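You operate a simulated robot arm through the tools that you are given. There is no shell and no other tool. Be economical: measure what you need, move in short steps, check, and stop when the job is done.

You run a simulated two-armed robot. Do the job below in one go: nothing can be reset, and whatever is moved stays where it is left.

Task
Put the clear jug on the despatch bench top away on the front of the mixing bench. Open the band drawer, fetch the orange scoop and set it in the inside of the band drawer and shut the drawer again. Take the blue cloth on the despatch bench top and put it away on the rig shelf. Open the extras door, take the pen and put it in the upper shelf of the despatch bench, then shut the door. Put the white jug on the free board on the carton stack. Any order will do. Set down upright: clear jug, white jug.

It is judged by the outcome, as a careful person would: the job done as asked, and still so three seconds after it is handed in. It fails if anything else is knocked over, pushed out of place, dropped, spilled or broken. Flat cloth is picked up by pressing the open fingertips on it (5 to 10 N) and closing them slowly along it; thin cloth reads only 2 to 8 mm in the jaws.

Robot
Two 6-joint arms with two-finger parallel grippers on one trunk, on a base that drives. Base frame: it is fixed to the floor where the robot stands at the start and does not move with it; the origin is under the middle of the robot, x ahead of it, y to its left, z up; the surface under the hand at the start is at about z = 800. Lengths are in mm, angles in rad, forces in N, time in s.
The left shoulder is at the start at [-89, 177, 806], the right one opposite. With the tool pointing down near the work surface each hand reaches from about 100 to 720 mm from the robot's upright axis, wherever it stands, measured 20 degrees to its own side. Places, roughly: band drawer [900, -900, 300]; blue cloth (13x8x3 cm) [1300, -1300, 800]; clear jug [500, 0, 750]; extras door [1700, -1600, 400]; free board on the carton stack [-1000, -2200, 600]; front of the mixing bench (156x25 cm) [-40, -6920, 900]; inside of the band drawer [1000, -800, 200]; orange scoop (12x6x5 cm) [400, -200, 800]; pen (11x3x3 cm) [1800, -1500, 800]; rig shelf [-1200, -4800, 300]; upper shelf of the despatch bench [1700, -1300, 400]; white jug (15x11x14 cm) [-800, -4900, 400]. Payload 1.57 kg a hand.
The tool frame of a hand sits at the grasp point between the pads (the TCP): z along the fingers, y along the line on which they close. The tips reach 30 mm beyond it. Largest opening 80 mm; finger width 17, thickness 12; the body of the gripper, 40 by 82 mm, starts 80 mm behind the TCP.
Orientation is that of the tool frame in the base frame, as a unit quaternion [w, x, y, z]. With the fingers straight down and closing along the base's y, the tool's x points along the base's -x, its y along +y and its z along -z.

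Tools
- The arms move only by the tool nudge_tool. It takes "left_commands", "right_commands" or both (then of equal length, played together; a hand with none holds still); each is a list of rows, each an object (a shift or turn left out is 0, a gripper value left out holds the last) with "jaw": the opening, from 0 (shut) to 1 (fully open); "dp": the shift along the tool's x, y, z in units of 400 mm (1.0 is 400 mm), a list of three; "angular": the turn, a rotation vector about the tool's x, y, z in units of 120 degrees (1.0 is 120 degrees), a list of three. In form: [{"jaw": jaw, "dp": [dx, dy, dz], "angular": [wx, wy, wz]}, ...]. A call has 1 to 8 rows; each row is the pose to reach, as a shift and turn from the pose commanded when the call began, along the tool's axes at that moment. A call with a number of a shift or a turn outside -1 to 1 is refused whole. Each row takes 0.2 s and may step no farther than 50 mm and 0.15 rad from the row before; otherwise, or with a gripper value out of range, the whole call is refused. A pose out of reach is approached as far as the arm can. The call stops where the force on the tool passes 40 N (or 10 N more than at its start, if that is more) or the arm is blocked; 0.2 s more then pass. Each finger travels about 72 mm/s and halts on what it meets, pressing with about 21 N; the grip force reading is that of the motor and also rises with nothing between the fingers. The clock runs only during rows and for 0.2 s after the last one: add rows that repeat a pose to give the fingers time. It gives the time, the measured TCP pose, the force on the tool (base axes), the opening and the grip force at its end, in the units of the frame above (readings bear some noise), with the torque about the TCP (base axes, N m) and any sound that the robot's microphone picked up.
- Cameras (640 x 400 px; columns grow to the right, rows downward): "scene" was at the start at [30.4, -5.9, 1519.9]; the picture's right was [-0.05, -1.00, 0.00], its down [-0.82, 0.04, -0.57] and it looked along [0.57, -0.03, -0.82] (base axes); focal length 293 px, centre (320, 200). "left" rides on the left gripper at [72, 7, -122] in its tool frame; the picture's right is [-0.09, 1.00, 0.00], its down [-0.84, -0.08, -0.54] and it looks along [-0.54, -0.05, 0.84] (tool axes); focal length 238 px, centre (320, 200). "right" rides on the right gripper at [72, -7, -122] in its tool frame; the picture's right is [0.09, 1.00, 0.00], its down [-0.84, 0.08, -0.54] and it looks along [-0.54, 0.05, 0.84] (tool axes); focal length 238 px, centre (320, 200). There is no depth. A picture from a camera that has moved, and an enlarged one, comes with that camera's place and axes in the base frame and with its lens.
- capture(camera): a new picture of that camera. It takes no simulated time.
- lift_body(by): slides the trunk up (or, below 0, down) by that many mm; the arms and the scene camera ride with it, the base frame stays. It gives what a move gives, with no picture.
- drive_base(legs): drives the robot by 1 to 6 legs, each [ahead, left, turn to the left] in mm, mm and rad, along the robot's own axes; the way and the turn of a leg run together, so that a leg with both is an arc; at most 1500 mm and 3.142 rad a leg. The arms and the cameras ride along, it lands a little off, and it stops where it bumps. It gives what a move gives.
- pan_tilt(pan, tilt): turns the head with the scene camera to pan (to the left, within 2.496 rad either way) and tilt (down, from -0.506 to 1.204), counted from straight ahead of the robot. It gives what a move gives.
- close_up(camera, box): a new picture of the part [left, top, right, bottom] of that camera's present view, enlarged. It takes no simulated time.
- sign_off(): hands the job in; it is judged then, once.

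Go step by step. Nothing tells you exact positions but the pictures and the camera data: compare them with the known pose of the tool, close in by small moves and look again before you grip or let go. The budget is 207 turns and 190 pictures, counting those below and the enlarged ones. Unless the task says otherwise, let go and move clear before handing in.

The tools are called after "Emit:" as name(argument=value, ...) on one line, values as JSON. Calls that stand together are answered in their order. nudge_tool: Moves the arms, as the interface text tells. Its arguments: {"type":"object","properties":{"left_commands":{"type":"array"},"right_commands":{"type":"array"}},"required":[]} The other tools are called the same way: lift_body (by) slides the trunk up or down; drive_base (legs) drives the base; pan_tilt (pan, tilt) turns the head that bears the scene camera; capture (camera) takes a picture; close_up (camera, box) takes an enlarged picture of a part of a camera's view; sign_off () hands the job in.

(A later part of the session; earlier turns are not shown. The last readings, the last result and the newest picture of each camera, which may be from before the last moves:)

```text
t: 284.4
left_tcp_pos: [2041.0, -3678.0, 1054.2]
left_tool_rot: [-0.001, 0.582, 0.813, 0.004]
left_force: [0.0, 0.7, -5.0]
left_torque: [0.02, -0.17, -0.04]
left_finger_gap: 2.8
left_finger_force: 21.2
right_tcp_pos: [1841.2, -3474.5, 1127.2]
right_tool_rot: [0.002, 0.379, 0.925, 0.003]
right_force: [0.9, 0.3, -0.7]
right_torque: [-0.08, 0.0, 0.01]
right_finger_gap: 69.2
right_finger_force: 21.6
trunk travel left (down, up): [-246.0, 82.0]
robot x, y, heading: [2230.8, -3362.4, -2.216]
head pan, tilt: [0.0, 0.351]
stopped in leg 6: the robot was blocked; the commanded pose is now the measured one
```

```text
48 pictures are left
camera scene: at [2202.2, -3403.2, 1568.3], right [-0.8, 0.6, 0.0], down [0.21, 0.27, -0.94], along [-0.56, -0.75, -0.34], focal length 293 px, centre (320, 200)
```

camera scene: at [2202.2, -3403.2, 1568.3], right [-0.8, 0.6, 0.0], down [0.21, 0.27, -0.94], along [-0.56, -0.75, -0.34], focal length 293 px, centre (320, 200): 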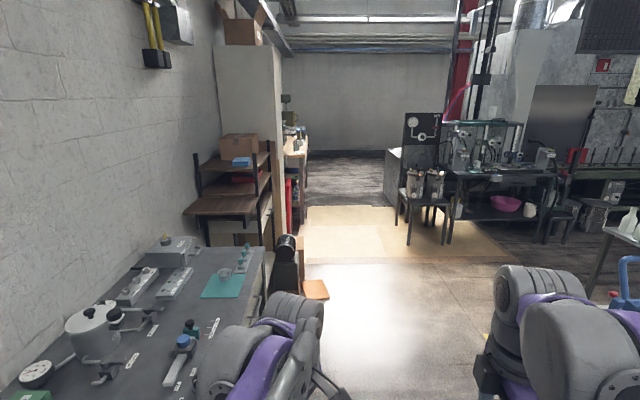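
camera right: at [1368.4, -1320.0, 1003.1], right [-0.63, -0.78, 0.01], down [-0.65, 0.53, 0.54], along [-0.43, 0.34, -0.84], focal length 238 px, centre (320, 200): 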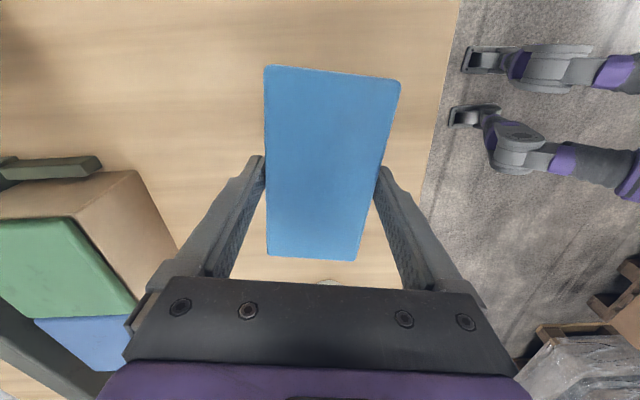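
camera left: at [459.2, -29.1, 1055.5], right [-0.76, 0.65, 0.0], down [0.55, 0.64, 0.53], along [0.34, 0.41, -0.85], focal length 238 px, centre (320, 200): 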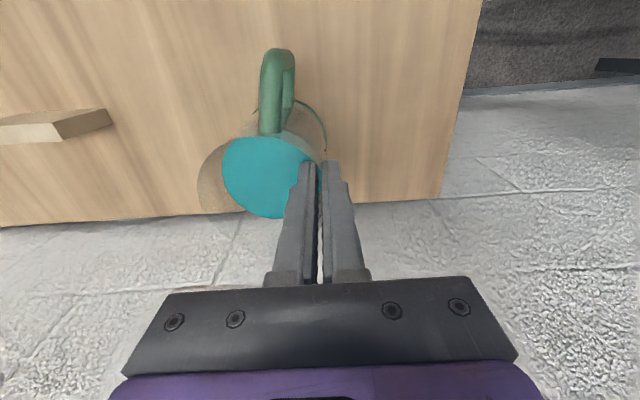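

The robot brushed the bench on the left; corridor centre is about 150 mm to the right. I sidestep and continue toward the mixing bench.

Emit:
drive_base(legs=[[0, -160, 0.01], [1400, 0, 0], [1300, -190, 0], [1000, 0, 0]])

Emit:
pan_tilt(pan=0.5, tilt=0.5)

Emit:
capture(camera="scene")

```text
t: 303.8
left_tcp_pos: [-251.4, -6546.9, 1054.2]
left_tool_rot: [-0.002, 0.544, 0.839, 0.005]
left_force: [0.6, 0.6, -4.7]
left_torque: [0.05, -0.14, -0.02]
left_finger_gap: 2.5
left_finger_force: 21.0
right_tcp_pos: [-467.1, -6363.1, 1126.8]
right_tool_rot: [0.002, 0.336, 0.942, 0.005]
right_force: [-0.1, -0.7, 0.3]
right_torque: [0.03, 0.02, 0.0]
right_finger_gap: 69.4
right_finger_force: 20.9
trunk travel left (down, up): [-246.0, 82.0]
robot x, y, heading: [-86.6, -6212.1, -2.123]
head pan, tilt: [0.0, 0.351]
```

```text
t: 304.8
left_tcp_pos: [-250.9, -6547.4, 1054.0]
left_tool_rot: [-0.002, 0.544, 0.839, 0.005]
left_force: [0.4, 0.1, -4.0]
left_torque: [0.07, -0.12, 0.03]
left_finger_gap: 2.8
left_finger_force: 20.6
right_tcp_pos: [-468.1, -6363.7, 1127.2]
right_tool_rot: [0.001, 0.336, 0.942, 0.004]
right_force: [0.2, 0.3, -0.7]
right_torque: [0.01, 0.01, 0.01]
right_finger_gap: 69.2
right_finger_force: 21.0
trunk travel left (down, up): [-246.0, 82.0]
robot x, y, heading: [-85.4, -6209.1, -2.126]
head pan, tilt: [0.499, 0.499]
```

```text
47 pictures are left
camera scene: at [-70.8, -6272.1, 1554.6], right [-1.0, 0.05, 0.0], down [0.03, 0.48, -0.88], along [-0.05, -0.88, -0.48], focal length 293 px, centre (320, 200)
```

scene: 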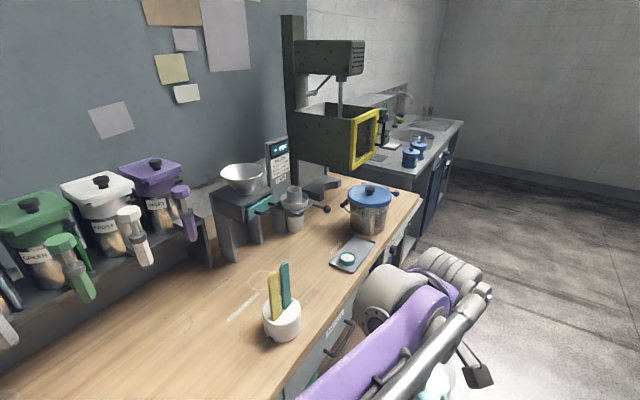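

The mixing bench front is on the left; there is a free spot between the brush pot and the scale. I raise the trunk, move along and turn to face it.

Emit:
lift_body(by=78)

Emit:
drive_base(legs=[[580, -137, 0], [0, 0, 1.49]])

Emit:
pan_tilt(pan=0.0, tilt=0.75)

Emit:
capture(camera="scene")

```text
t: 305.9
left_tcp_pos: [-250.9, -6547.2, 1131.7]
left_tool_rot: [-0.002, 0.545, 0.839, 0.005]
left_force: [-0.4, 0.2, -5.3]
left_torque: [0.05, -0.17, -0.04]
left_finger_gap: 2.7
left_finger_force: 20.4
right_tcp_pos: [-468.9, -6364.1, 1205.2]
right_tool_rot: [0.002, 0.335, 0.942, 0.005]
right_force: [0.9, -0.4, -0.8]
right_torque: [0.01, -0.02, 0.0]
right_finger_gap: 69.3
right_finger_force: 21.3
trunk travel left (down, up): [-324.0, 4.0]
robot x, y, heading: [-85.7, -6213.7, -2.123]
head pan, tilt: [0.499, 0.499]
```

```text
t: 313.0
left_tcp_pos: [-188.8, -6822.2, 1131.7]
left_tool_rot: [-0.004, -0.172, 0.985, 0.002]
left_force: [1.4, -0.5, -4.6]
left_torque: [0.16, 0.01, 0.01]
left_finger_gap: 2.3
left_finger_force: 20.6
right_tcp_pos: [-386.8, -7025.1, 1206.1]
right_tool_rot: [-0.002, -0.396, 0.918, 0.004]
right_force: [-0.6, -0.5, -1.2]
right_torque: [0.03, -0.02, 0.03]
right_finger_gap: 69.0
right_finger_force: 21.1
trunk travel left (down, up): [-324.0, 4.0]
robot x, y, heading: [-511.0, -6632.5, -0.623]
head pan, tilt: [0.499, 0.499]
```

```text
t: 313.9
left_tcp_pos: [-188.7, -6823.1, 1131.5]
left_tool_rot: [-0.004, -0.173, 0.985, 0.002]
left_force: [0.2, 0.5, -4.7]
left_torque: [0.22, 0.01, -0.04]
left_finger_gap: 2.6
left_finger_force: 21.7
right_tcp_pos: [-387.4, -7026.4, 1205.2]
right_tool_rot: [-0.002, -0.396, 0.918, 0.004]
right_force: [-0.5, 0.1, -0.1]
right_torque: [-0.02, 0.02, -0.02]
right_finger_gap: 69.4
right_finger_force: 20.6
trunk travel left (down, up): [-324.0, 4.0]
robot x, y, heading: [-508.1, -6635.2, -0.626]
head pan, tilt: [0.0, 0.75]
```

```text
46 pictures are left
camera scene: at [-478.4, -6660.0, 1615.8], right [-0.58, -0.81, 0.0], down [-0.55, 0.4, -0.73], along [0.59, -0.43, -0.68], focal length 293 px, centre (320, 200)
```

scene: 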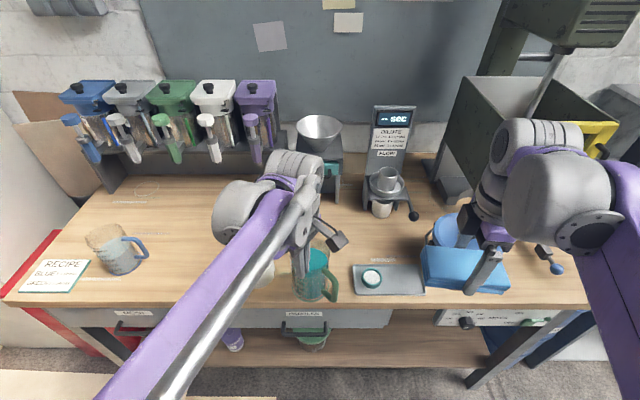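

The jug hangs just over the front edge with a free spot beyond it between pot and tray. I move 80 mm ahead, then lower.

Emit:
nudge_tool(left_commands=[{"dp": [-0.028, -0.041, 0]}, {"dp": [-0.056, -0.0825, 0]}, {"dp": [-0.084, -0.124, 0]}, {"dp": [-0.112, -0.165, 0]}, {"dp": [-0.112, -0.165, 0.05]}, {"dp": [-0.112, -0.165, 0.1]}, {"dp": [-0.112, -0.165, 0.15]}, {"dp": [-0.112, -0.165, 0.175]}])

Emit:
close_up(camera="scene", box=[220, 200, 460, 350])

Emit:
capture(camera="left")

```text
t: 315.7
left_tcp_pos: [-124.7, -6872.1, 1061.4]
left_tool_rot: [-0.005, -0.173, 0.985, 0.002]
left_force: [0.1, -0.5, -5.9]
left_torque: [0.17, 0.04, 0.01]
left_finger_gap: 2.5
left_finger_force: 20.7
right_tcp_pos: [-387.5, -7025.8, 1204.6]
right_tool_rot: [-0.002, -0.396, 0.918, 0.004]
right_force: [-0.5, 0.1, -0.3]
right_torque: [0.0, -0.01, -0.01]
right_finger_gap: 69.2
right_finger_force: 21.2
trunk travel left (down, up): [-324.0, 4.0]
robot x, y, heading: [-510.8, -6637.2, -0.627]
head pan, tilt: [0.0, 0.75]
```

```text
2.67 times, centred on (340, 275) of scene
camera zoom: at [-478.4, -6660.1, 1615.8], right [-0.58, -0.81, 0.0], down [-0.55, 0.4, -0.73], along [0.59, -0.43, -0.68], focal length 782 px, centre (267, 0)
```

zoom: 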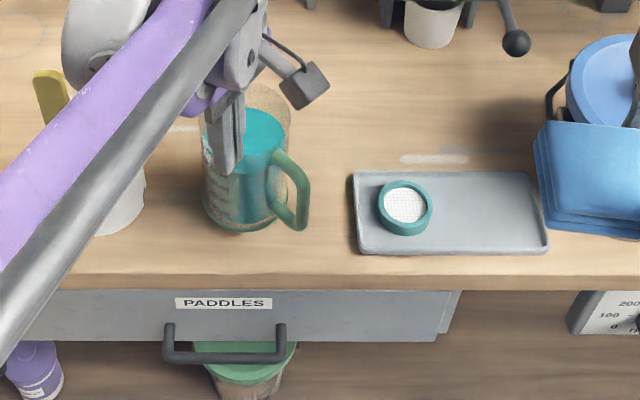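

```text
44 pictures are left
camera left: at [-193.9, -6889.4, 1184.1], right [-0.25, 0.97, 0.01], down [0.82, 0.21, 0.53], along [0.52, 0.14, -0.85], focal length 238 px, centre (320, 200)
```

left: 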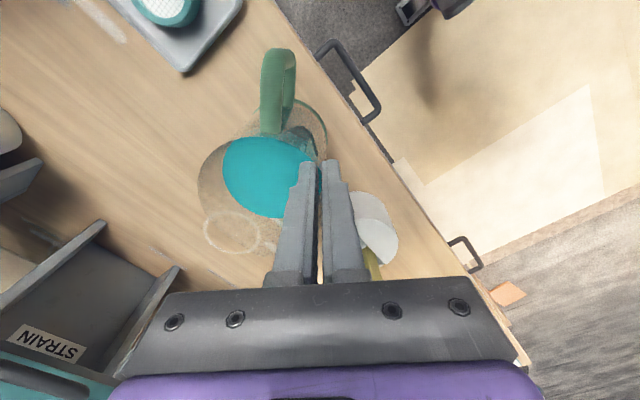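

The gap to pot and tray is adequate. I lower slowly to contact.

Emit:
nudge_tool(left_commands=[{"dp": [-0.01, 0.0, 0.02]}, {"dp": [-0.01, 0.0, 0.04]}, {"dp": [-0.01, 0.0, 0.055]}])

Emit:
nudge_tool(left_commands=[{"dp": [0, 0, 0.007]}, {"dp": [0, 0, 0.014]}, {"dp": [0, 0, 0.02]}])

```text
t: 316.5
left_tcp_pos: [-120.8, -6868.5, 1037.0]
left_tool_rot: [-0.005, -0.172, 0.985, 0.003]
left_force: [0.4, -0.2, -5.3]
left_torque: [0.14, 0.05, 0.01]
left_finger_gap: 2.7
left_finger_force: 20.5
right_tcp_pos: [-387.9, -7025.3, 1205.7]
right_tool_rot: [-0.002, -0.396, 0.918, 0.004]
right_force: [-0.1, 0.5, -0.9]
right_torque: [-0.01, 0.05, -0.02]
right_finger_gap: 69.0
right_finger_force: 21.4
trunk travel left (down, up): [-324.0, 4.0]
robot x, y, heading: [-508.1, -6634.9, -0.626]
head pan, tilt: [0.0, 0.75]
```

```text
t: 317.3
left_tcp_pos: [-121.3, -6868.5, 1032.5]
left_tool_rot: [-0.004, -0.173, 0.985, 0.001]
left_force: [0.7, 2.4, 14.3]
left_torque: [-0.34, 0.24, -0.03]
left_finger_gap: 2.7
left_finger_force: 21.1
right_tcp_pos: [-388.6, -7024.9, 1204.9]
right_tool_rot: [-0.001, -0.396, 0.918, 0.003]
right_force: [-0.7, 0.2, -1.0]
right_torque: [0.01, 0.0, 0.03]
right_finger_gap: 69.2
right_finger_force: 21.1
trunk travel left (down, up): [-324.0, 4.0]
robot x, y, heading: [-510.6, -6637.1, -0.624]
head pan, tilt: [0.0, 0.75]
```

It is standing on the bench. I relax 2 mm, open a little and rise straight up.

Emit:
nudge_tool(left_commands=[{"dp": [0, 0, -0.004]}, {"dp": [0, 0, -0.004], "jaw": 0.1}, {"dp": [0, 0, -0.004], "jaw": 0.25}, {"dp": [0, 0, -0.004], "jaw": 0.35}, {"dp": [0, 0, -0.06], "jaw": 0.35}, {"dp": [0, 0, -0.14]}, {"dp": [0, 0, -0.22]}, {"dp": [0, 0, -0.3]}])

Emit:
close_up(camera="scene", box=[220, 200, 460, 350])

```text
t: 319.1
left_tcp_pos: [-118.6, -6866.6, 1151.4]
left_tool_rot: [-0.004, -0.172, 0.985, 0.003]
left_force: [-0.1, 0.2, -0.6]
left_torque: [0.03, 0.01, 0.02]
left_finger_gap: 27.9
left_finger_force: 0.2
right_tcp_pos: [-387.8, -7025.6, 1204.4]
right_tool_rot: [-0.002, -0.396, 0.918, 0.004]
right_force: [-0.1, 0.0, 0.3]
right_torque: [0.01, 0.0, -0.02]
right_finger_gap: 69.1
right_finger_force: 21.3
trunk travel left (down, up): [-324.0, 4.0]
robot x, y, heading: [-507.9, -6636.7, -0.624]
head pan, tilt: [0.0, 0.75]
```

```text
2.67 times, centred on (340, 275) of scene
camera zoom: at [-479.0, -6659.7, 1615.8], right [-0.58, -0.81, 0.0], down [-0.55, 0.4, -0.73], along [0.59, -0.43, -0.68], focal length 782 px, centre (267, 0)
```

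zoom: 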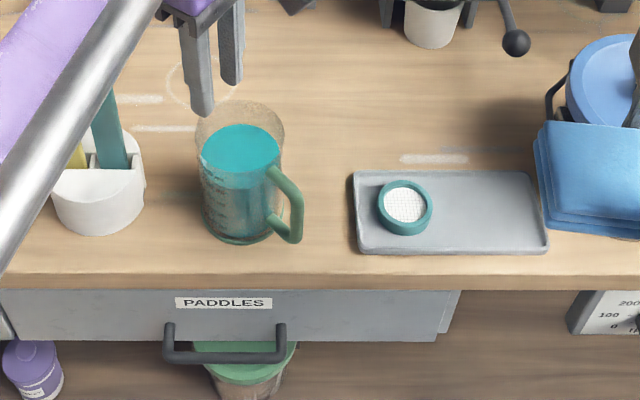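

The clear jug stands upright on the mixing bench front. Now the rig: I back away, turn around and look for the shelf and white jug.

Emit:
drive_base(legs=[[-350, 0, 0], [0, 0, 2.6]])

Emit:
pan_tilt(pan=0.0, tilt=0.45)

Emit:
capture(camera="scene")

```text
t: 327.7
left_tcp_pos: [-1046.5, -6044.4, 1150.5]
left_tool_rot: [0.003, 0.998, -0.056, 0.004]
left_force: [-1.0, 0.2, 0.5]
left_torque: [0.01, -0.03, 0.0]
left_finger_gap: 28.0
left_finger_force: 0.0
right_tcp_pos: [-734.1, -6021.0, 1204.2]
right_tool_rot: [0.004, 0.984, 0.177, 0.0]
right_force: [-0.7, -0.4, -1.3]
right_torque: [-0.01, -0.03, 0.03]
right_finger_gap: 69.0
right_finger_force: 20.9
trunk travel left (down, up): [-324.0, 4.0]
robot x, y, heading: [-797.1, -6427.2, 2.059]
head pan, tilt: [0.0, 0.75]
```

```text
t: 328.5
left_tcp_pos: [-1046.2, -6044.0, 1150.2]
left_tool_rot: [0.002, 0.998, -0.055, 0.004]
left_force: [-0.3, -0.1, -0.2]
left_torque: [-0.04, 0.03, 0.02]
left_finger_gap: 27.9
left_finger_force: 0.1
right_tcp_pos: [-733.8, -6021.7, 1205.2]
right_tool_rot: [0.003, 0.984, 0.177, 0.001]
right_force: [-0.1, -1.1, -0.1]
right_torque: [0.0, -0.03, 0.03]
right_finger_gap: 69.2
right_finger_force: 21.0
trunk travel left (down, up): [-324.0, 4.0]
robot x, y, heading: [-800.4, -6427.4, 2.057]
head pan, tilt: [0.0, 0.45]
```

```text
42 pictures are left
camera scene: at [-821.4, -6385.7, 1642.2], right [0.88, 0.47, 0.0], down [0.2, -0.39, -0.9], along [-0.42, 0.8, -0.44], focal length 293 px, centre (320, 200)
```

scene: 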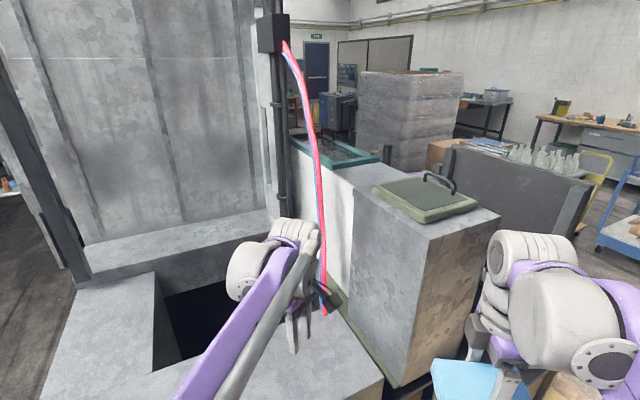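

The structure here is the rig's rear tank; the shelf opens on the other side. I drive back round to the rig's front.

Emit:
drive_base(legs=[[-249, -120, 0], [423, -878, 0], [423, -878, 0], [0, 0, 2.019], [0, -900, 0]])

Emit:
pan_tilt(pan=0.0, tilt=0.6)

Emit:
capture(camera="scene")

```text
t: 358.5
left_tcp_pos: [-353.4, -4900.0, 1150.8]
left_tool_rot: [-0.003, 0.56, 0.829, 0.004]
left_force: [0.1, 0.8, 0.3]
left_torque: [0.01, -0.01, -0.01]
left_finger_gap: 28.1
left_finger_force: 0.1
right_tcp_pos: [-521.1, -4636.0, 1204.0]
right_tool_rot: [0.002, 0.353, 0.936, 0.004]
right_force: [-0.3, -0.4, -1.4]
right_torque: [0.0, -0.01, -0.01]
right_finger_gap: 69.4
right_finger_force: 21.3
trunk travel left (down, up): [-324.0, 4.0]
robot x, y, heading: [-135.9, -4500.1, -2.161]
head pan, tilt: [0.0, 0.45]
```

```text
t: 359.2
left_tcp_pos: [-352.4, -4900.3, 1151.3]
left_tool_rot: [-0.002, 0.559, 0.829, 0.005]
left_force: [-0.3, -0.2, -0.3]
left_torque: [0.02, -0.03, 0.01]
left_finger_gap: 27.9
left_finger_force: 0.0
right_tcp_pos: [-520.5, -4636.9, 1204.8]
right_tool_rot: [0.001, 0.353, 0.936, 0.004]
right_force: [0.8, 1.3, 0.1]
right_torque: [-0.01, 0.0, 0.0]
right_finger_gap: 69.3
right_finger_force: 21.2
trunk travel left (down, up): [-324.0, 4.0]
robot x, y, heading: [-135.8, -4499.3, -2.156]
head pan, tilt: [0.0, 0.6]
```

```text
41 pictures are left
camera scene: at [-159.8, -4540.4, 1628.7], right [-0.83, 0.56, 0.0], down [0.31, 0.47, -0.83], along [-0.46, -0.69, -0.56], focal length 293 px, centre (320, 200)
```

scene: 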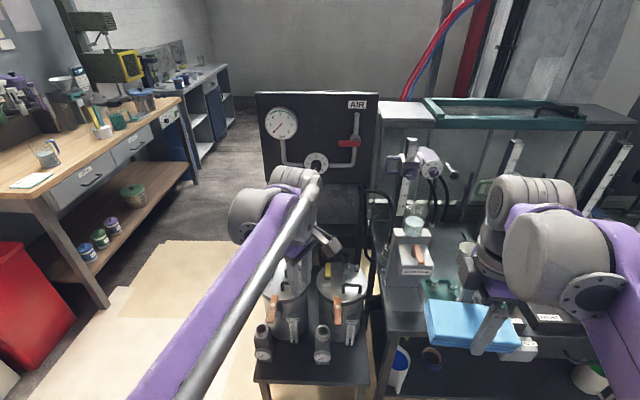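

The white jug stands under the left end of the rig's table. I move right along the rig front, lower the trunk and look under it.

Emit:
drive_base(legs=[[0, -400, -0.05]])

Emit:
lift_body(by=-310)

Emit:
pan_tilt(pan=0.0, tilt=0.75)

Emit:
capture(camera="scene")

```text
t: 363.3
left_tcp_pos: [-700.2, -4659.5, 1151.2]
left_tool_rot: [-0.001, 0.579, 0.816, 0.004]
left_force: [-0.2, -0.3, 0.5]
left_torque: [0.02, -0.01, -0.02]
left_finger_gap: 28.0
left_finger_force: 0.0
right_tcp_pos: [-855.2, -4389.3, 1205.0]
right_tool_rot: [0.001, 0.374, 0.928, 0.005]
right_force: [-0.8, -0.5, 0.2]
right_torque: [0.02, 0.0, 0.03]
right_finger_gap: 69.3
right_finger_force: 20.8
trunk travel left (down, up): [-324.0, 4.0]
robot x, y, heading: [-459.9, -4271.0, -2.211]
head pan, tilt: [0.0, 0.6]
```

```text
t: 366.4
left_tcp_pos: [-699.4, -4658.3, 839.8]
left_tool_rot: [-0.002, 0.578, 0.816, 0.005]
left_force: [0.7, -0.6, 0.3]
left_torque: [-0.02, -0.01, 0.0]
left_finger_gap: 28.3
left_finger_force: 0.0
right_tcp_pos: [-854.1, -4388.3, 895.5]
right_tool_rot: [0.002, 0.374, 0.927, 0.005]
right_force: [-0.6, -0.9, -0.9]
right_torque: [0.0, 0.03, 0.03]
right_finger_gap: 69.3
right_finger_force: 21.0
trunk travel left (down, up): [-14.0, 314.0]
robot x, y, heading: [-462.8, -4271.8, -2.205]
head pan, tilt: [0.0, 0.6]
```

```text
t: 367.1
left_tcp_pos: [-700.2, -4659.7, 839.9]
left_tool_rot: [-0.001, 0.579, 0.816, 0.004]
left_force: [0.1, 0.4, 0.5]
left_torque: [-0.01, 0.03, 0.02]
left_finger_gap: 28.1
left_finger_force: 0.0
right_tcp_pos: [-854.8, -4388.2, 893.9]
right_tool_rot: [0.002, 0.374, 0.927, 0.004]
right_force: [0.0, 0.5, -1.3]
right_torque: [-0.01, 0.03, 0.02]
right_finger_gap: 69.1
right_finger_force: 21.4
trunk travel left (down, up): [-14.0, 314.0]
robot x, y, heading: [-461.6, -4269.9, -2.207]
head pan, tilt: [0.0, 0.75]
```

```text
40 pictures are left
camera scene: at [-516.9, -4345.7, 1295.7], right [-0.8, 0.59, 0.0], down [0.4, 0.55, -0.73], along [-0.43, -0.59, -0.68], focal length 293 px, centre (320, 200)
```

scene: 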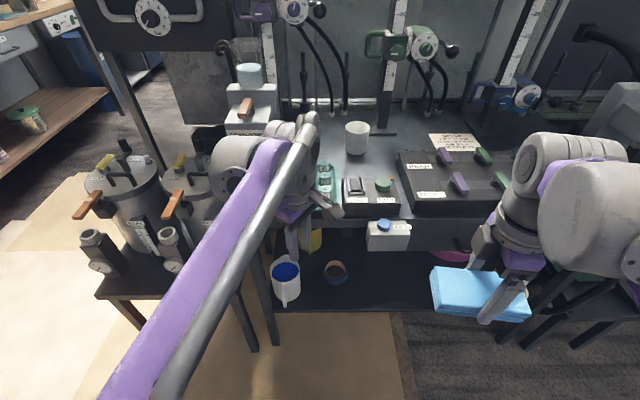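

The lower shelf (z≈300, front edge v≈-4308) is visible: white jug at the left, a roll, free space, then a pink bowl. I position the robot, then lower the cloth in front of the shelf.

Emit:
nudge_tool(left_commands=[{"dp": [0.056, 0.083, 0]}, {"dp": [0.113, 0.165, 0]}, {"dp": [0.169, 0.248, 0]}])

Emit:
drive_base(legs=[[60, -128, 0]])

Emit:
nudge_tool(right_commands=[{"dp": [-0.018, -0.025, 0.107]}, {"dp": [-0.036, -0.05, 0.214]}, {"dp": [-0.054, -0.075, 0.321]}, {"dp": [-0.072, -0.1, 0.428]}, {"dp": [-0.09, -0.125, 0.535]}, {"dp": [-0.1075, -0.15, 0.6425]}])

Emit:
nudge_tool(right_commands=[{"dp": [-0.018, -0.025, 0.107]}, {"dp": [-0.036, -0.05, 0.214]}, {"dp": [-0.054, -0.075, 0.321]}, {"dp": [-0.072, -0.1, 0.428]}, {"dp": [-0.09, -0.125, 0.535]}, {"dp": [-0.1075, -0.15, 0.6425]}])

Emit:
capture(camera="scene")

Emit:
capture(camera="right")

```text
t: 367.9
left_tcp_pos: [-628.6, -4558.0, 839.2]
left_tool_rot: [-0.002, 0.578, 0.816, 0.005]
left_force: [-0.2, -0.2, -0.7]
left_torque: [0.0, -0.01, -0.01]
left_finger_gap: 28.1
left_finger_force: 0.1
right_tcp_pos: [-853.9, -4387.9, 895.4]
right_tool_rot: [0.002, 0.374, 0.927, 0.004]
right_force: [-0.4, -0.5, -0.7]
right_torque: [0.02, 0.0, 0.01]
right_finger_gap: 69.3
right_finger_force: 21.2
trunk travel left (down, up): [-14.0, 314.0]
robot x, y, heading: [-463.1, -4272.7, -2.206]
head pan, tilt: [0.0, 0.75]
```

```text
t: 369.7
left_tcp_pos: [-768.6, -4530.3, 840.0]
left_tool_rot: [-0.002, 0.578, 0.816, 0.004]
left_force: [-0.5, 0.3, 0.9]
left_torque: [0.0, -0.01, 0.0]
left_finger_gap: 28.2
left_finger_force: 0.1
right_tcp_pos: [-995.3, -4358.9, 893.7]
right_tool_rot: [0.003, 0.374, 0.928, 0.004]
right_force: [0.3, 0.0, -0.2]
right_torque: [-0.01, -0.02, 0.01]
right_finger_gap: 69.3
right_finger_force: 21.2
trunk travel left (down, up): [-14.0, 314.0]
robot x, y, heading: [-604.0, -4240.3, -2.208]
head pan, tilt: [0.0, 0.75]
```

```text
t: 371.1
left_tcp_pos: [-768.5, -4528.9, 840.7]
left_tool_rot: [-0.003, 0.578, 0.816, 0.004]
left_force: [0.0, 0.2, 0.5]
left_torque: [-0.03, 0.01, 0.0]
left_finger_gap: 27.8
left_finger_force: 0.1
right_tcp_pos: [-1005.2, -4428.3, 633.6]
right_tool_rot: [0.001, 0.374, 0.927, 0.003]
right_force: [0.0, 0.0, -0.2]
right_torque: [0.01, 0.0, -0.01]
right_finger_gap: 69.2
right_finger_force: 21.0
trunk travel left (down, up): [-14.0, 314.0]
robot x, y, heading: [-602.1, -4242.8, -2.204]
head pan, tilt: [0.0, 0.75]
```

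```text
t: 372.5
left_tcp_pos: [-769.6, -4529.2, 840.2]
left_tool_rot: [-0.002, 0.578, 0.816, 0.005]
left_force: [-0.5, -0.3, 0.3]
left_torque: [-0.03, -0.03, -0.01]
left_finger_gap: 27.8
left_finger_force: 0.0
right_tcp_pos: [-1007.9, -4503.9, 377.6]
right_tool_rot: [0.002, 0.374, 0.928, 0.004]
right_force: [-0.2, 0.0, -0.3]
right_torque: [-0.02, -0.03, 0.01]
right_finger_gap: 69.3
right_finger_force: 20.9
trunk travel left (down, up): [-14.0, 314.0]
robot x, y, heading: [-600.4, -4237.6, -2.205]
head pan, tilt: [0.0, 0.75]
```

```text
39 pictures are left
camera scene: at [-656.5, -4316.9, 1295.6], right [-0.81, 0.59, 0.0], down [0.4, 0.55, -0.73], along [-0.43, -0.59, -0.68], focal length 293 px, centre (320, 200)
```

scene: 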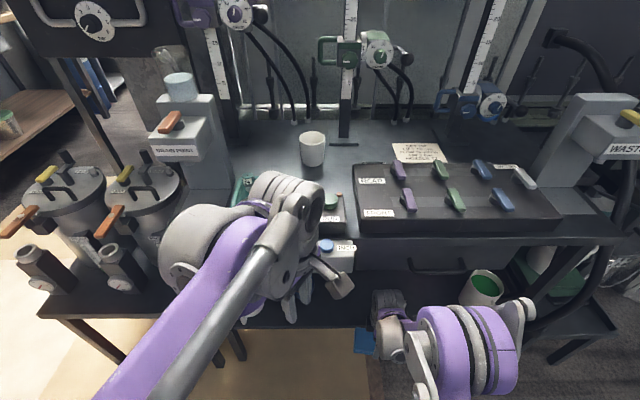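

```text
38 pictures are left
camera right: at [-1064.4, -4459.6, 498.5], right [0.62, 0.78, 0.01], down [0.65, -0.53, 0.54], along [0.43, -0.33, -0.84], focal length 238 px, centre (320, 200)
```

right: 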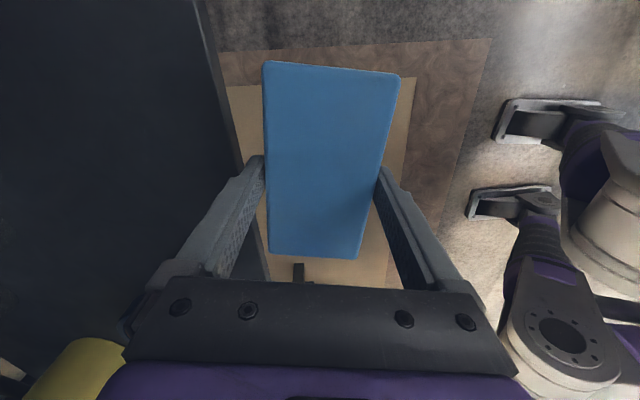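

The pad is just in front of the shelf edge and the shelf ahead is clear. I move in 135 mm and lower to the shelf.

Emit:
nudge_tool(right_commands=[{"dp": [-0.011, -0.0835, 0]}, {"dp": [-0.022, -0.167, 0]}, {"dp": [-0.033, -0.25, 0]}, {"dp": [-0.044, -0.334, 0]}, {"dp": [-0.044, -0.334, 0.04]}, {"dp": [-0.044, -0.334, 0.07]}])

Emit:
capture(camera="right")

```text
t: 373.9
left_tcp_pos: [-759.6, -4518.6, 844.5]
left_tool_rot: [-0.003, 0.579, 0.816, -0.003]
left_force: [0.2, 0.1, -0.3]
left_torque: [0.01, 0.0, 0.01]
left_finger_gap: 28.0
left_finger_force: 0.1
right_tcp_pos: [-1088.7, -4603.1, 362.1]
right_tool_rot: [-0.001, 0.374, 0.927, -0.005]
right_force: [-0.1, -1.1, -1.3]
right_torque: [0.03, 0.02, 0.01]
right_finger_gap: 69.3
right_finger_force: 20.9
trunk travel left (down, up): [-14.0, 314.0]
robot x, y, heading: [-599.6, -4238.4, -2.206]
head pan, tilt: [0.0, 0.75]
```

```text
37 pictures are left
camera right: at [-1143.1, -4556.6, 484.7], right [0.63, 0.78, -0.01], down [0.66, -0.52, 0.54], along [0.42, -0.34, -0.84], focal length 238 px, centre (320, 200)
```

right: 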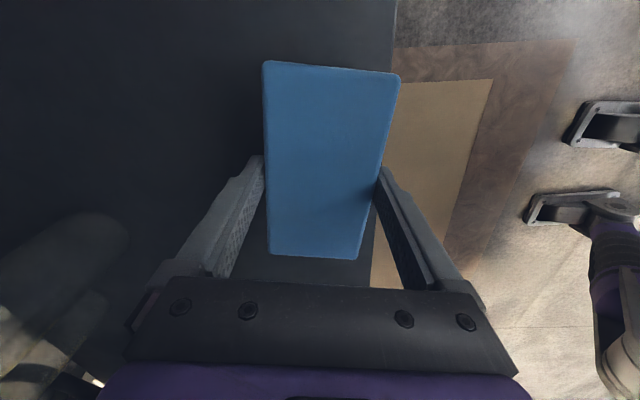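

The arm touches something lightly (slight lean). I back off 15 mm, then lower.

Emit:
nudge_tool(right_commands=[{"dp": [0.005, 0.04, 0.0]}, {"dp": [0.005, 0.04, 0.02]}, {"dp": [0.005, 0.04, 0.035]}])

```text
t: 374.7
left_tcp_pos: [-767.8, -4530.6, 841.7]
left_tool_rot: [-0.002, 0.578, 0.816, 0.004]
left_force: [-0.2, 0.2, 0.0]
left_torque: [-0.01, 0.0, 0.01]
left_finger_gap: 28.0
left_finger_force: 0.0
right_tcp_pos: [-1081.7, -4600.1, 336.0]
right_tool_rot: [0.002, 0.374, 0.927, 0.003]
right_force: [1.0, -0.5, -0.6]
right_torque: [0.04, -0.01, -0.03]
right_finger_gap: 69.1
right_finger_force: 21.2
trunk travel left (down, up): [-14.0, 314.0]
robot x, y, heading: [-599.8, -4243.6, -2.203]
head pan, tilt: [0.0, 0.75]
```

Emit:
nudge_tool(right_commands=[{"dp": [0, 0, 0.012]}, {"dp": [0, 0, 0.024]}, {"dp": [0, 0, 0.036]}])

Emit:
capture(camera="right")

```text
t: 375.3
left_tcp_pos: [-768.5, -4528.3, 839.8]
left_tool_rot: [-0.003, 0.578, 0.816, 0.004]
left_force: [-0.5, 0.5, 0.1]
left_torque: [-0.02, 0.0, -0.01]
left_finger_gap: 28.1
left_finger_force: 0.0
right_tcp_pos: [-1080.5, -4597.3, 330.6]
right_tool_rot: [0.001, 0.374, 0.928, 0.002]
right_force: [3.6, 3.5, 19.8]
right_torque: [-0.46, 0.5, 0.03]
right_finger_gap: 69.3
right_finger_force: 21.4
trunk travel left (down, up): [-14.0, 314.0]
robot x, y, heading: [-602.2, -4240.5, -2.208]
head pan, tilt: [0.0, 0.75]
stopped in row 3 (right hand): the force on the tool passed its limit at 57 N (the readings are from after the stop); the commanded pose is now the measured one
```

```text
36 pictures are left
camera right: at [-1137.2, -4552.6, 451.4], right [0.62, 0.78, 0.01], down [0.65, -0.53, 0.54], along [0.43, -0.33, -0.84], focal length 238 px, centre (320, 200)
```

right: 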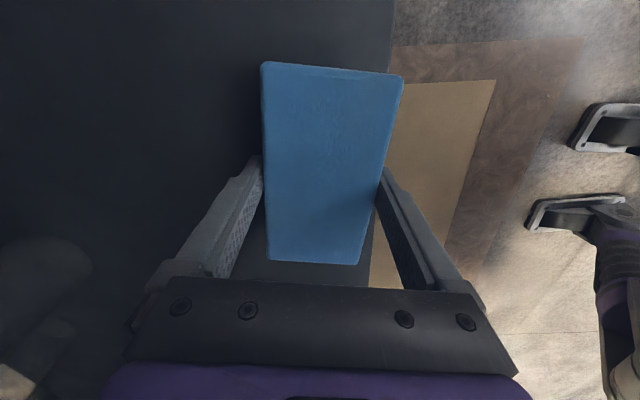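

The pad rests on the shelf, close to its front edge. I release, back out, and then push it a little deeper with closed fingers.

Emit:
nudge_tool(right_commands=[{"dp": [0, 0, -0.006], "jaw": 0.92}, {"dp": [0, 0, -0.006], "jaw": 1}, {"dp": [0, 0, -0.006], "jaw": 1}, {"dp": [0, 0, -0.08], "jaw": 1}, {"dp": [0.02, 0.1, -0.13]}, {"dp": [0.03, 0.2, -0.13], "jaw": 0.4}, {"dp": [0.03, 0.24, -0.1], "jaw": 0.0}, {"dp": [0.03, 0.24, -0.01], "jaw": 0.0}])

Emit:
capture(camera="right")

```text
t: 377.1
left_tcp_pos: [-768.6, -4529.8, 839.5]
left_tool_rot: [-0.002, 0.578, 0.816, 0.005]
left_force: [0.3, 1.3, -0.4]
left_torque: [-0.01, -0.02, 0.02]
left_finger_gap: 28.0
left_finger_force: 0.0
right_tcp_pos: [-1026.0, -4521.1, 333.0]
right_tool_rot: [0.002, 0.373, 0.928, 0.004]
right_force: [0.4, 0.3, -0.2]
right_torque: [-0.01, 0.01, -0.02]
right_finger_gap: 0.0
right_finger_force: 17.3
trunk travel left (down, up): [-14.0, 314.0]
robot x, y, heading: [-601.4, -4239.0, -2.205]
head pan, tilt: [0.0, 0.75]
```

```text
35 pictures are left
camera right: at [-1082.6, -4475.2, 454.6], right [0.62, 0.78, 0.01], down [0.65, -0.53, 0.54], along [0.43, -0.33, -0.84], focal length 238 px, centre (320, 200)
```

right: 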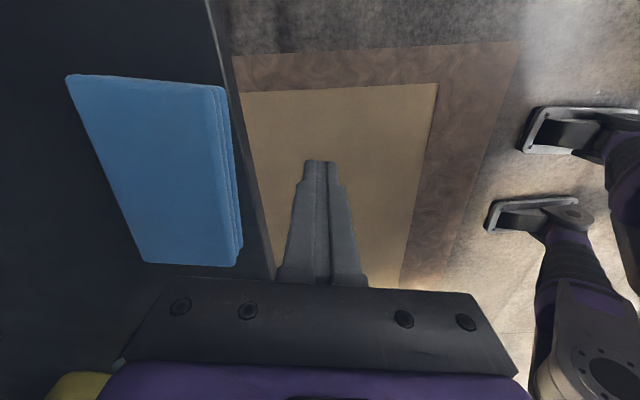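

Emit:
nudge_tool(right_commands=[{"dp": [-0.007, -0.052, -0.008]}, {"dp": [-0.013, -0.104, -0.008]}, {"dp": [-0.02, -0.156, -0.008]}, {"dp": [-0.027, -0.2075, -0.008]}])

Emit:
nudge_tool(right_commands=[{"dp": [0.01, 0.07, 0]}, {"dp": [0.02, 0.16, -0.02]}, {"dp": [0.04, 0.28, -0.05]}, {"dp": [0.055, 0.4, -0.08]}])

Emit:
capture(camera="right")

```text
t: 378.1
left_tcp_pos: [-768.7, -4529.1, 840.7]
left_tool_rot: [-0.002, 0.578, 0.816, 0.005]
left_force: [-0.1, -0.9, 0.7]
left_torque: [0.0, 0.02, 0.0]
left_finger_gap: 27.9
left_finger_force: 0.0
right_tcp_pos: [-1074.8, -4587.2, 335.0]
right_tool_rot: [0.001, 0.373, 0.928, 0.004]
right_force: [-0.1, -0.2, 0.0]
right_torque: [-0.01, 0.0, -0.01]
right_finger_gap: 0.0
right_finger_force: 20.9
trunk travel left (down, up): [-14.0, 314.0]
robot x, y, heading: [-604.7, -4237.1, -2.206]
head pan, tilt: [0.0, 0.75]
```

```text
refused: row 3 steps farther than a row can; nothing moved
```

```text
34 pictures are left
camera right: at [-1130.8, -4541.9, 456.3], right [0.62, 0.78, 0.01], down [0.65, -0.53, 0.54], along [0.43, -0.33, -0.84], focal length 238 px, centre (320, 200)
```

right: 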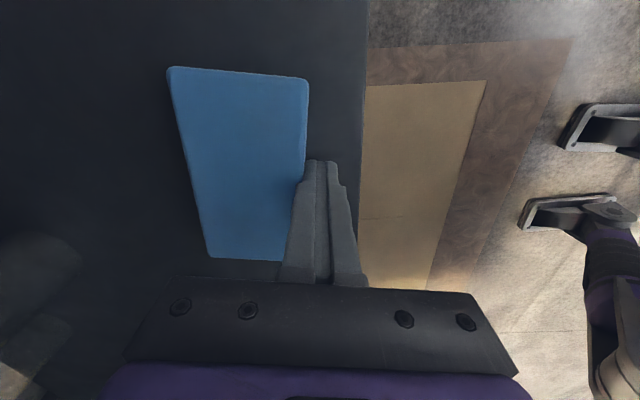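

The cloth lies safely on the rig shelf. I withdraw the right hand and re-orient the left hand (roll to nominal, then pitch 45° forward) for the white jug's side rim.

Emit:
nudge_tool(right_commands=[{"dp": [0.01, 0.08, 0]}, {"dp": [0.02, 0.18, -0.03]}, {"dp": [0.03, 0.28, -0.07]}, {"dp": [0.04, 0.38, -0.12]}, {"dp": [0.05, 0.44, -0.22]}, {"dp": [0.05, 0.46, -0.34]}, {"dp": [0.05, 0.46, -0.46]}, {"dp": [0.05, 0.46, -0.58]}], left_commands=[{"angular": [0, 0, 0.057]}, {"angular": [0, 0, 0.115]}, {"angular": [0, 0, 0.172]}, {"angular": [0, 0, 0.229]}, {"angular": [0, 0, 0.286]}, {"angular": [0, 0, 0.343]}, {"angular": [0, 0, 0.4]}, {"angular": [0, 0, 0.458], "jaw": 0.5}])

Emit:
nudge_tool(left_commands=[{"angular": [0, -0.0625, 0], "jaw": 0.5}, {"angular": [0, -0.125, 0]}, {"angular": [0, -0.1875, 0]}, {"angular": [0, -0.25, 0]}, {"angular": [0, -0.3125, 0]}, {"angular": [0, -0.375, 0]}], right_commands=[{"dp": [0, 0, -0.1]}, {"dp": [0, 0, -0.2]}, {"dp": [0, 0, -0.3]}, {"dp": [0, 0, -0.4]}, {"dp": [0, 0, -0.5]}, {"dp": [0, 0, -0.6]}])

Emit:
drive_base(legs=[[0, 62, 0]])

Emit:
pan_tilt(pan=0.15, tilt=0.85)

Emit:
capture(camera="scene")

Emit:
capture(camera="left")

```text
t: 379.9
left_tcp_pos: [-768.4, -4529.4, 840.4]
left_tool_rot: [-0.003, 0.89, 0.457, 0.003]
left_force: [0.2, 0.6, -0.4]
left_torque: [0.02, 0.01, 0.01]
left_finger_gap: 39.9
left_finger_force: 0.0
right_tcp_pos: [-964.1, -4444.4, 568.5]
right_tool_rot: [0.001, 0.373, 0.928, 0.003]
right_force: [-0.5, -0.2, 0.5]
right_torque: [0.01, 0.0, 0.0]
right_finger_gap: 0.0
right_finger_force: 21.3
trunk travel left (down, up): [-14.0, 314.0]
robot x, y, heading: [-601.0, -4239.0, -2.21]
head pan, tilt: [0.0, 0.75]
```

```text
t: 381.3
left_tcp_pos: [-767.9, -4531.2, 839.1]
left_tool_rot: [0.172, 0.822, 0.424, -0.339]
left_force: [0.3, 1.0, -0.2]
left_torque: [-0.01, 0.02, 0.0]
left_finger_gap: 39.6
left_finger_force: 0.0
right_tcp_pos: [-965.5, -4440.2, 809.0]
right_tool_rot: [0.001, 0.375, 0.927, 0.002]
right_force: [-0.3, 0.4, 0.1]
right_torque: [0.02, 0.01, 0.0]
right_finger_gap: 0.0
right_finger_force: 21.1
trunk travel left (down, up): [-14.0, 314.0]
robot x, y, heading: [-602.2, -4239.7, -2.211]
head pan, tilt: [0.0, 0.75]
```

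```text
t: 382.5
left_tcp_pos: [-718.5, -4566.7, 840.6]
left_tool_rot: [0.171, 0.823, 0.423, -0.338]
left_force: [-0.6, -0.4, 0.6]
left_torque: [0.0, -0.01, 0.02]
left_finger_gap: 40.0
left_finger_force: 0.0
right_tcp_pos: [-915.9, -4477.6, 808.9]
right_tool_rot: [0.001, 0.374, 0.927, 0.002]
right_force: [-0.6, 0.2, -0.1]
right_torque: [-0.02, 0.0, 0.0]
right_finger_gap: 0.0
right_finger_force: 20.7
trunk travel left (down, up): [-14.0, 314.0]
robot x, y, heading: [-547.5, -4277.1, -2.205]
head pan, tilt: [0.0, 0.75]
```

```text
t: 383.2
left_tcp_pos: [-718.8, -4566.7, 839.7]
left_tool_rot: [0.172, 0.823, 0.424, -0.338]
left_force: [0.4, 0.2, 1.1]
left_torque: [-0.04, 0.03, 0.0]
left_finger_gap: 40.1
left_finger_force: 0.0
right_tcp_pos: [-914.3, -4477.3, 808.4]
right_tool_rot: [0.001, 0.374, 0.927, 0.002]
right_force: [-0.3, -0.8, -0.2]
right_torque: [-0.03, -0.02, -0.01]
right_finger_gap: 0.0
right_finger_force: 21.1
trunk travel left (down, up): [-14.0, 314.0]
robot x, y, heading: [-549.1, -4278.6, -2.208]
head pan, tilt: [0.15, 0.85]
```

```text
33 pictures are left
camera scene: at [-593.8, -4355.6, 1287.6], right [-0.88, 0.47, 0.0], down [0.35, 0.66, -0.66], along [-0.31, -0.58, -0.75], focal length 293 px, centre (320, 200)
```

scene: 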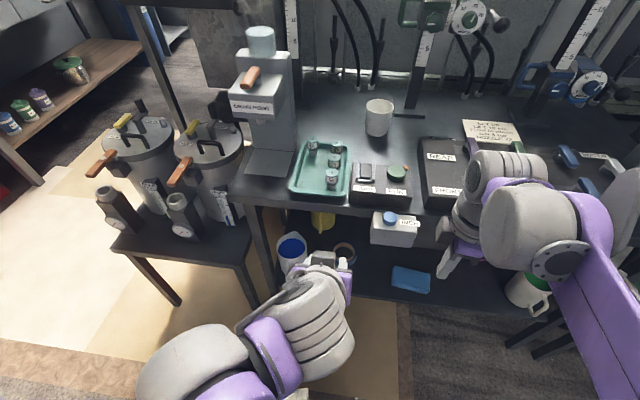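

```text
32 pictures are left
camera left: at [-634.5, -4459.9, 877.5], right [0.77, -0.63, 0.06], down [-0.19, -0.13, 0.97], along [-0.61, -0.76, -0.22], focal length 238 px, centre (320, 200)
```

left: 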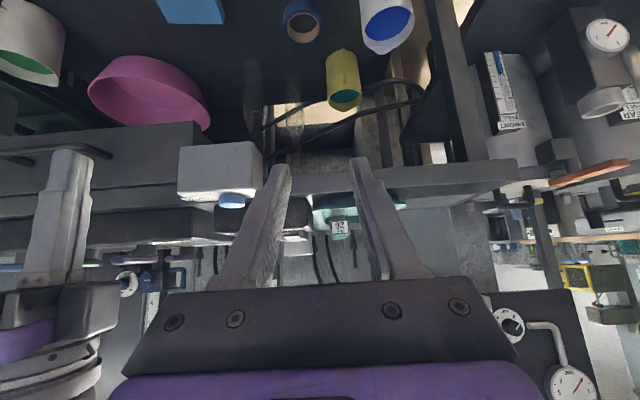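

The white jug's rim centre triangulates to (-753,-4864,437). I bring the left hand toward its right-hand rim wall, pitched 45°.

Emit:
nudge_tool(left_commands=[{"dp": [0.025, 0.08, 0.08]}, {"dp": [0.05, 0.16, 0.16]}, {"dp": [0.08, 0.22, 0.25]}, {"dp": [0.11, 0.2425, 0.35]}, {"dp": [0.145, 0.2425, 0.455]}, {"dp": [0.18, 0.2425, 0.56]}, {"dp": [0.215, 0.2425, 0.665]}, {"dp": [0.25, 0.2425, 0.77]}])

Emit:
capture(camera="left")

Emit:
close_up(camera="scene", box=[200, 180, 440, 330])

```text
t: 385.0
left_tcp_pos: [-726.6, -4738.2, 549.5]
left_tool_rot: [0.171, 0.823, 0.424, -0.336]
left_force: [-0.1, 0.1, 0.3]
left_torque: [-0.01, -0.02, 0.01]
left_finger_gap: 40.1
left_finger_force: 0.1
right_tcp_pos: [-916.4, -4476.9, 809.0]
right_tool_rot: [0.001, 0.374, 0.927, 0.003]
right_force: [0.4, -0.1, 0.8]
right_torque: [0.0, 0.03, 0.02]
right_finger_gap: 0.0
right_finger_force: 21.1
trunk travel left (down, up): [-14.0, 314.0]
robot x, y, heading: [-552.4, -4278.5, -2.206]
head pan, tilt: [0.15, 0.85]
```

```text
31 pictures are left
camera left: at [-642.0, -4631.1, 587.4], right [0.77, -0.63, 0.06], down [-0.19, -0.13, 0.97], along [-0.61, -0.76, -0.22], focal length 238 px, centre (320, 200)
```

left: 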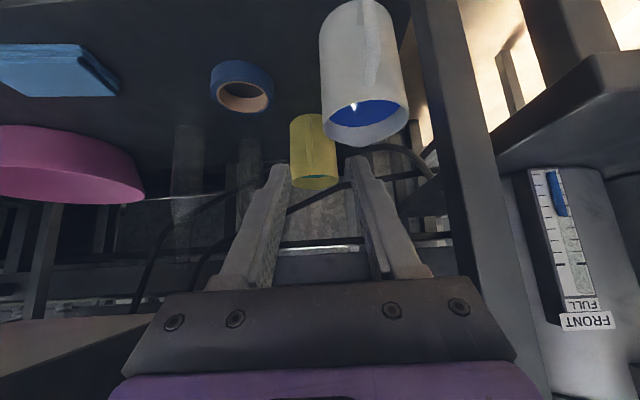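

```text
2.67 times, centred on (320, 255) of scene
camera zoom: at [-594.1, -4356.1, 1287.5], right [-0.88, 0.47, 0.0], down [0.35, 0.66, -0.66], along [-0.31, -0.58, -0.75], focal length 782 px, centre (320, 53)
```

zoom: 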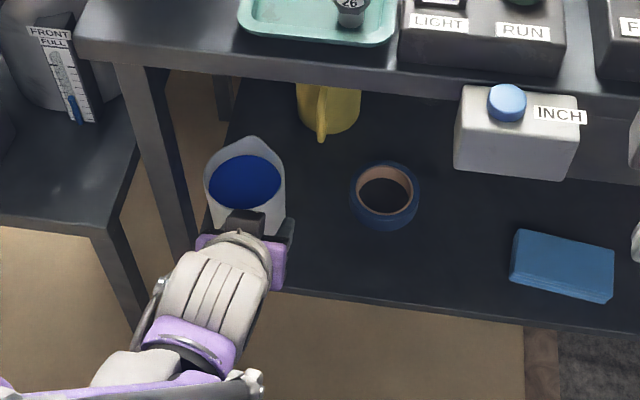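

The wall of the jug's near-right rim lies exactly on the approach line. I advance 125 mm and check.

Emit:
nudge_tool(left_commands=[{"dp": [0.003, 0.004, 0.11]}, {"dp": [0.006, 0.004, 0.22]}, {"dp": [0.006, 0.004, 0.3125]}])

Emit:
capture(camera="left")

```text
t: 385.8
left_tcp_pos: [-774.9, -4810.8, 456.4]
left_tool_rot: [0.172, 0.823, 0.424, -0.337]
left_force: [0.1, -0.6, 0.0]
left_torque: [0.0, -0.01, 0.0]
left_finger_gap: 40.1
left_finger_force: 0.0
right_tcp_pos: [-916.4, -4477.0, 808.6]
right_tool_rot: [0.001, 0.374, 0.928, 0.004]
right_force: [-0.1, 0.6, -0.4]
right_torque: [0.03, 0.0, 0.02]
right_finger_gap: 0.1
right_finger_force: 21.0
trunk travel left (down, up): [-14.0, 314.0]
robot x, y, heading: [-552.0, -4276.1, -2.209]
head pan, tilt: [0.15, 0.85]
```

```text
29 pictures are left
camera left: at [-690.7, -4703.6, 494.6], right [0.77, -0.63, 0.06], down [-0.19, -0.13, 0.97], along [-0.61, -0.76, -0.22], focal length 238 px, centre (320, 200)
```

left: 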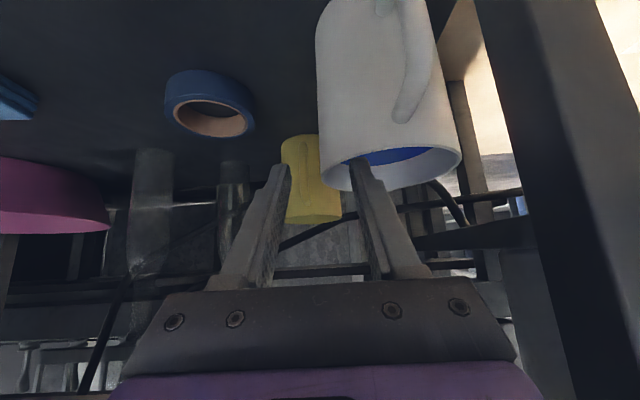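

Emit:
nudge_tool(left_commands=[{"dp": [0, 0, 0.05]}, {"dp": [0, 0, 0.1]}, {"dp": [0, 0, 0.1], "jaw": 0.35}, {"dp": [0, 0, 0.1], "jaw": 0.2}, {"dp": [0, 0, 0.1], "jaw": 0.1}, {"dp": [0, 0, 0.1], "jaw": 0.0}, {"dp": [0, 0, 0.1], "jaw": 0.0}, {"dp": [0, 0, 0.1], "jaw": 0.0}])

Emit:
capture(camera="left")

```text
t: 387.6
left_tcp_pos: [-791.0, -4832.6, 428.7]
left_tool_rot: [0.172, 0.822, 0.424, -0.338]
left_force: [3.7, -2.3, 2.5]
left_torque: [-0.03, -0.26, -0.09]
left_finger_gap: 9.2
left_finger_force: 21.0
right_tcp_pos: [-915.4, -4477.3, 808.4]
right_tool_rot: [0.001, 0.374, 0.927, 0.002]
right_force: [-0.3, -0.7, -0.2]
right_torque: [0.02, 0.03, 0.0]
right_finger_gap: 0.0
right_finger_force: 21.0
trunk travel left (down, up): [-14.0, 314.0]
robot x, y, heading: [-551.5, -4276.2, -2.203]
head pan, tilt: [0.15, 0.85]
```

```text
28 pictures are left
camera left: at [-706.9, -4726.0, 466.5], right [0.77, -0.63, 0.06], down [-0.19, -0.13, 0.97], along [-0.61, -0.76, -0.22], focal length 238 px, centre (320, 200)
```

left: 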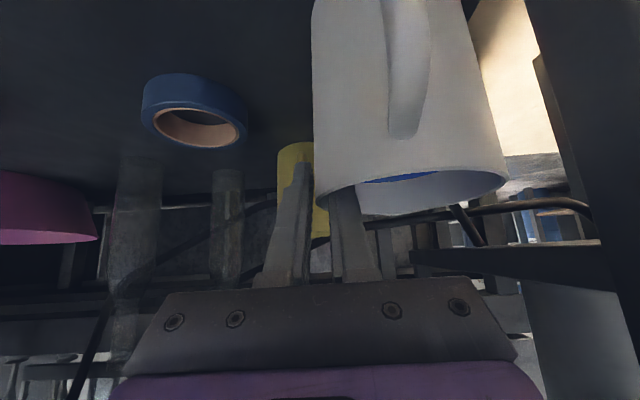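

Gripped (curved wall, 9 mm). I lift 15 mm slowly and check the load and tilt.

Emit:
nudge_tool(left_commands=[{"dp": [-0.006, 0, -0.006]}, {"dp": [-0.014, 0, -0.014]}, {"dp": [-0.024, 0, -0.024]}, {"dp": [-0.035, 0, -0.035]}])

Emit:
capture(camera="left")

Emit:
close_up(camera="scene", box=[230, 190, 390, 290])

```text
t: 388.6
left_tcp_pos: [-791.5, -4832.4, 447.2]
left_tool_rot: [0.171, 0.823, 0.424, -0.337]
left_force: [0.2, -0.3, -7.8]
left_torque: [0.17, 0.26, -0.01]
left_finger_gap: 9.0
left_finger_force: 21.4
right_tcp_pos: [-916.3, -4477.7, 808.8]
right_tool_rot: [0.001, 0.374, 0.927, 0.003]
right_force: [0.3, 0.0, -0.2]
right_torque: [-0.01, 0.03, 0.03]
right_finger_gap: 0.1
right_finger_force: 20.9
trunk travel left (down, up): [-14.0, 314.0]
robot x, y, heading: [-550.0, -4276.7, -2.207]
head pan, tilt: [0.15, 0.85]
```

```text
27 pictures are left
camera left: at [-706.1, -4725.5, 486.4], right [0.77, -0.63, 0.06], down [-0.19, -0.14, 0.97], along [-0.61, -0.76, -0.22], focal length 238 px, centre (320, 200)
```

left: 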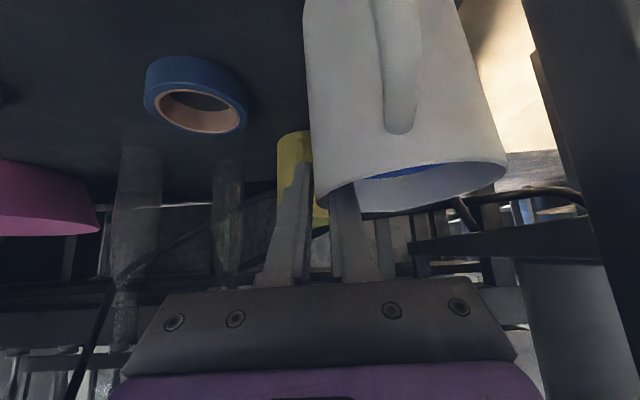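

```text
4.00 times, centred on (310, 240) of scene
camera zoom: at [-593.9, -4356.2, 1287.6], right [-0.88, 0.47, 0.0], down [0.35, 0.66, -0.66], along [-0.31, -0.58, -0.75], focal length 1173 px, centre (360, 40)
```

zoom: 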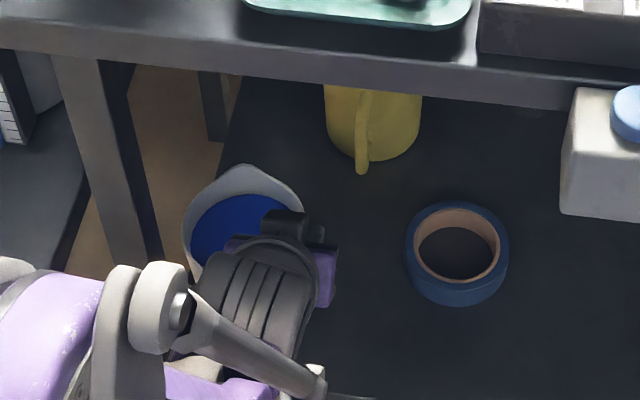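

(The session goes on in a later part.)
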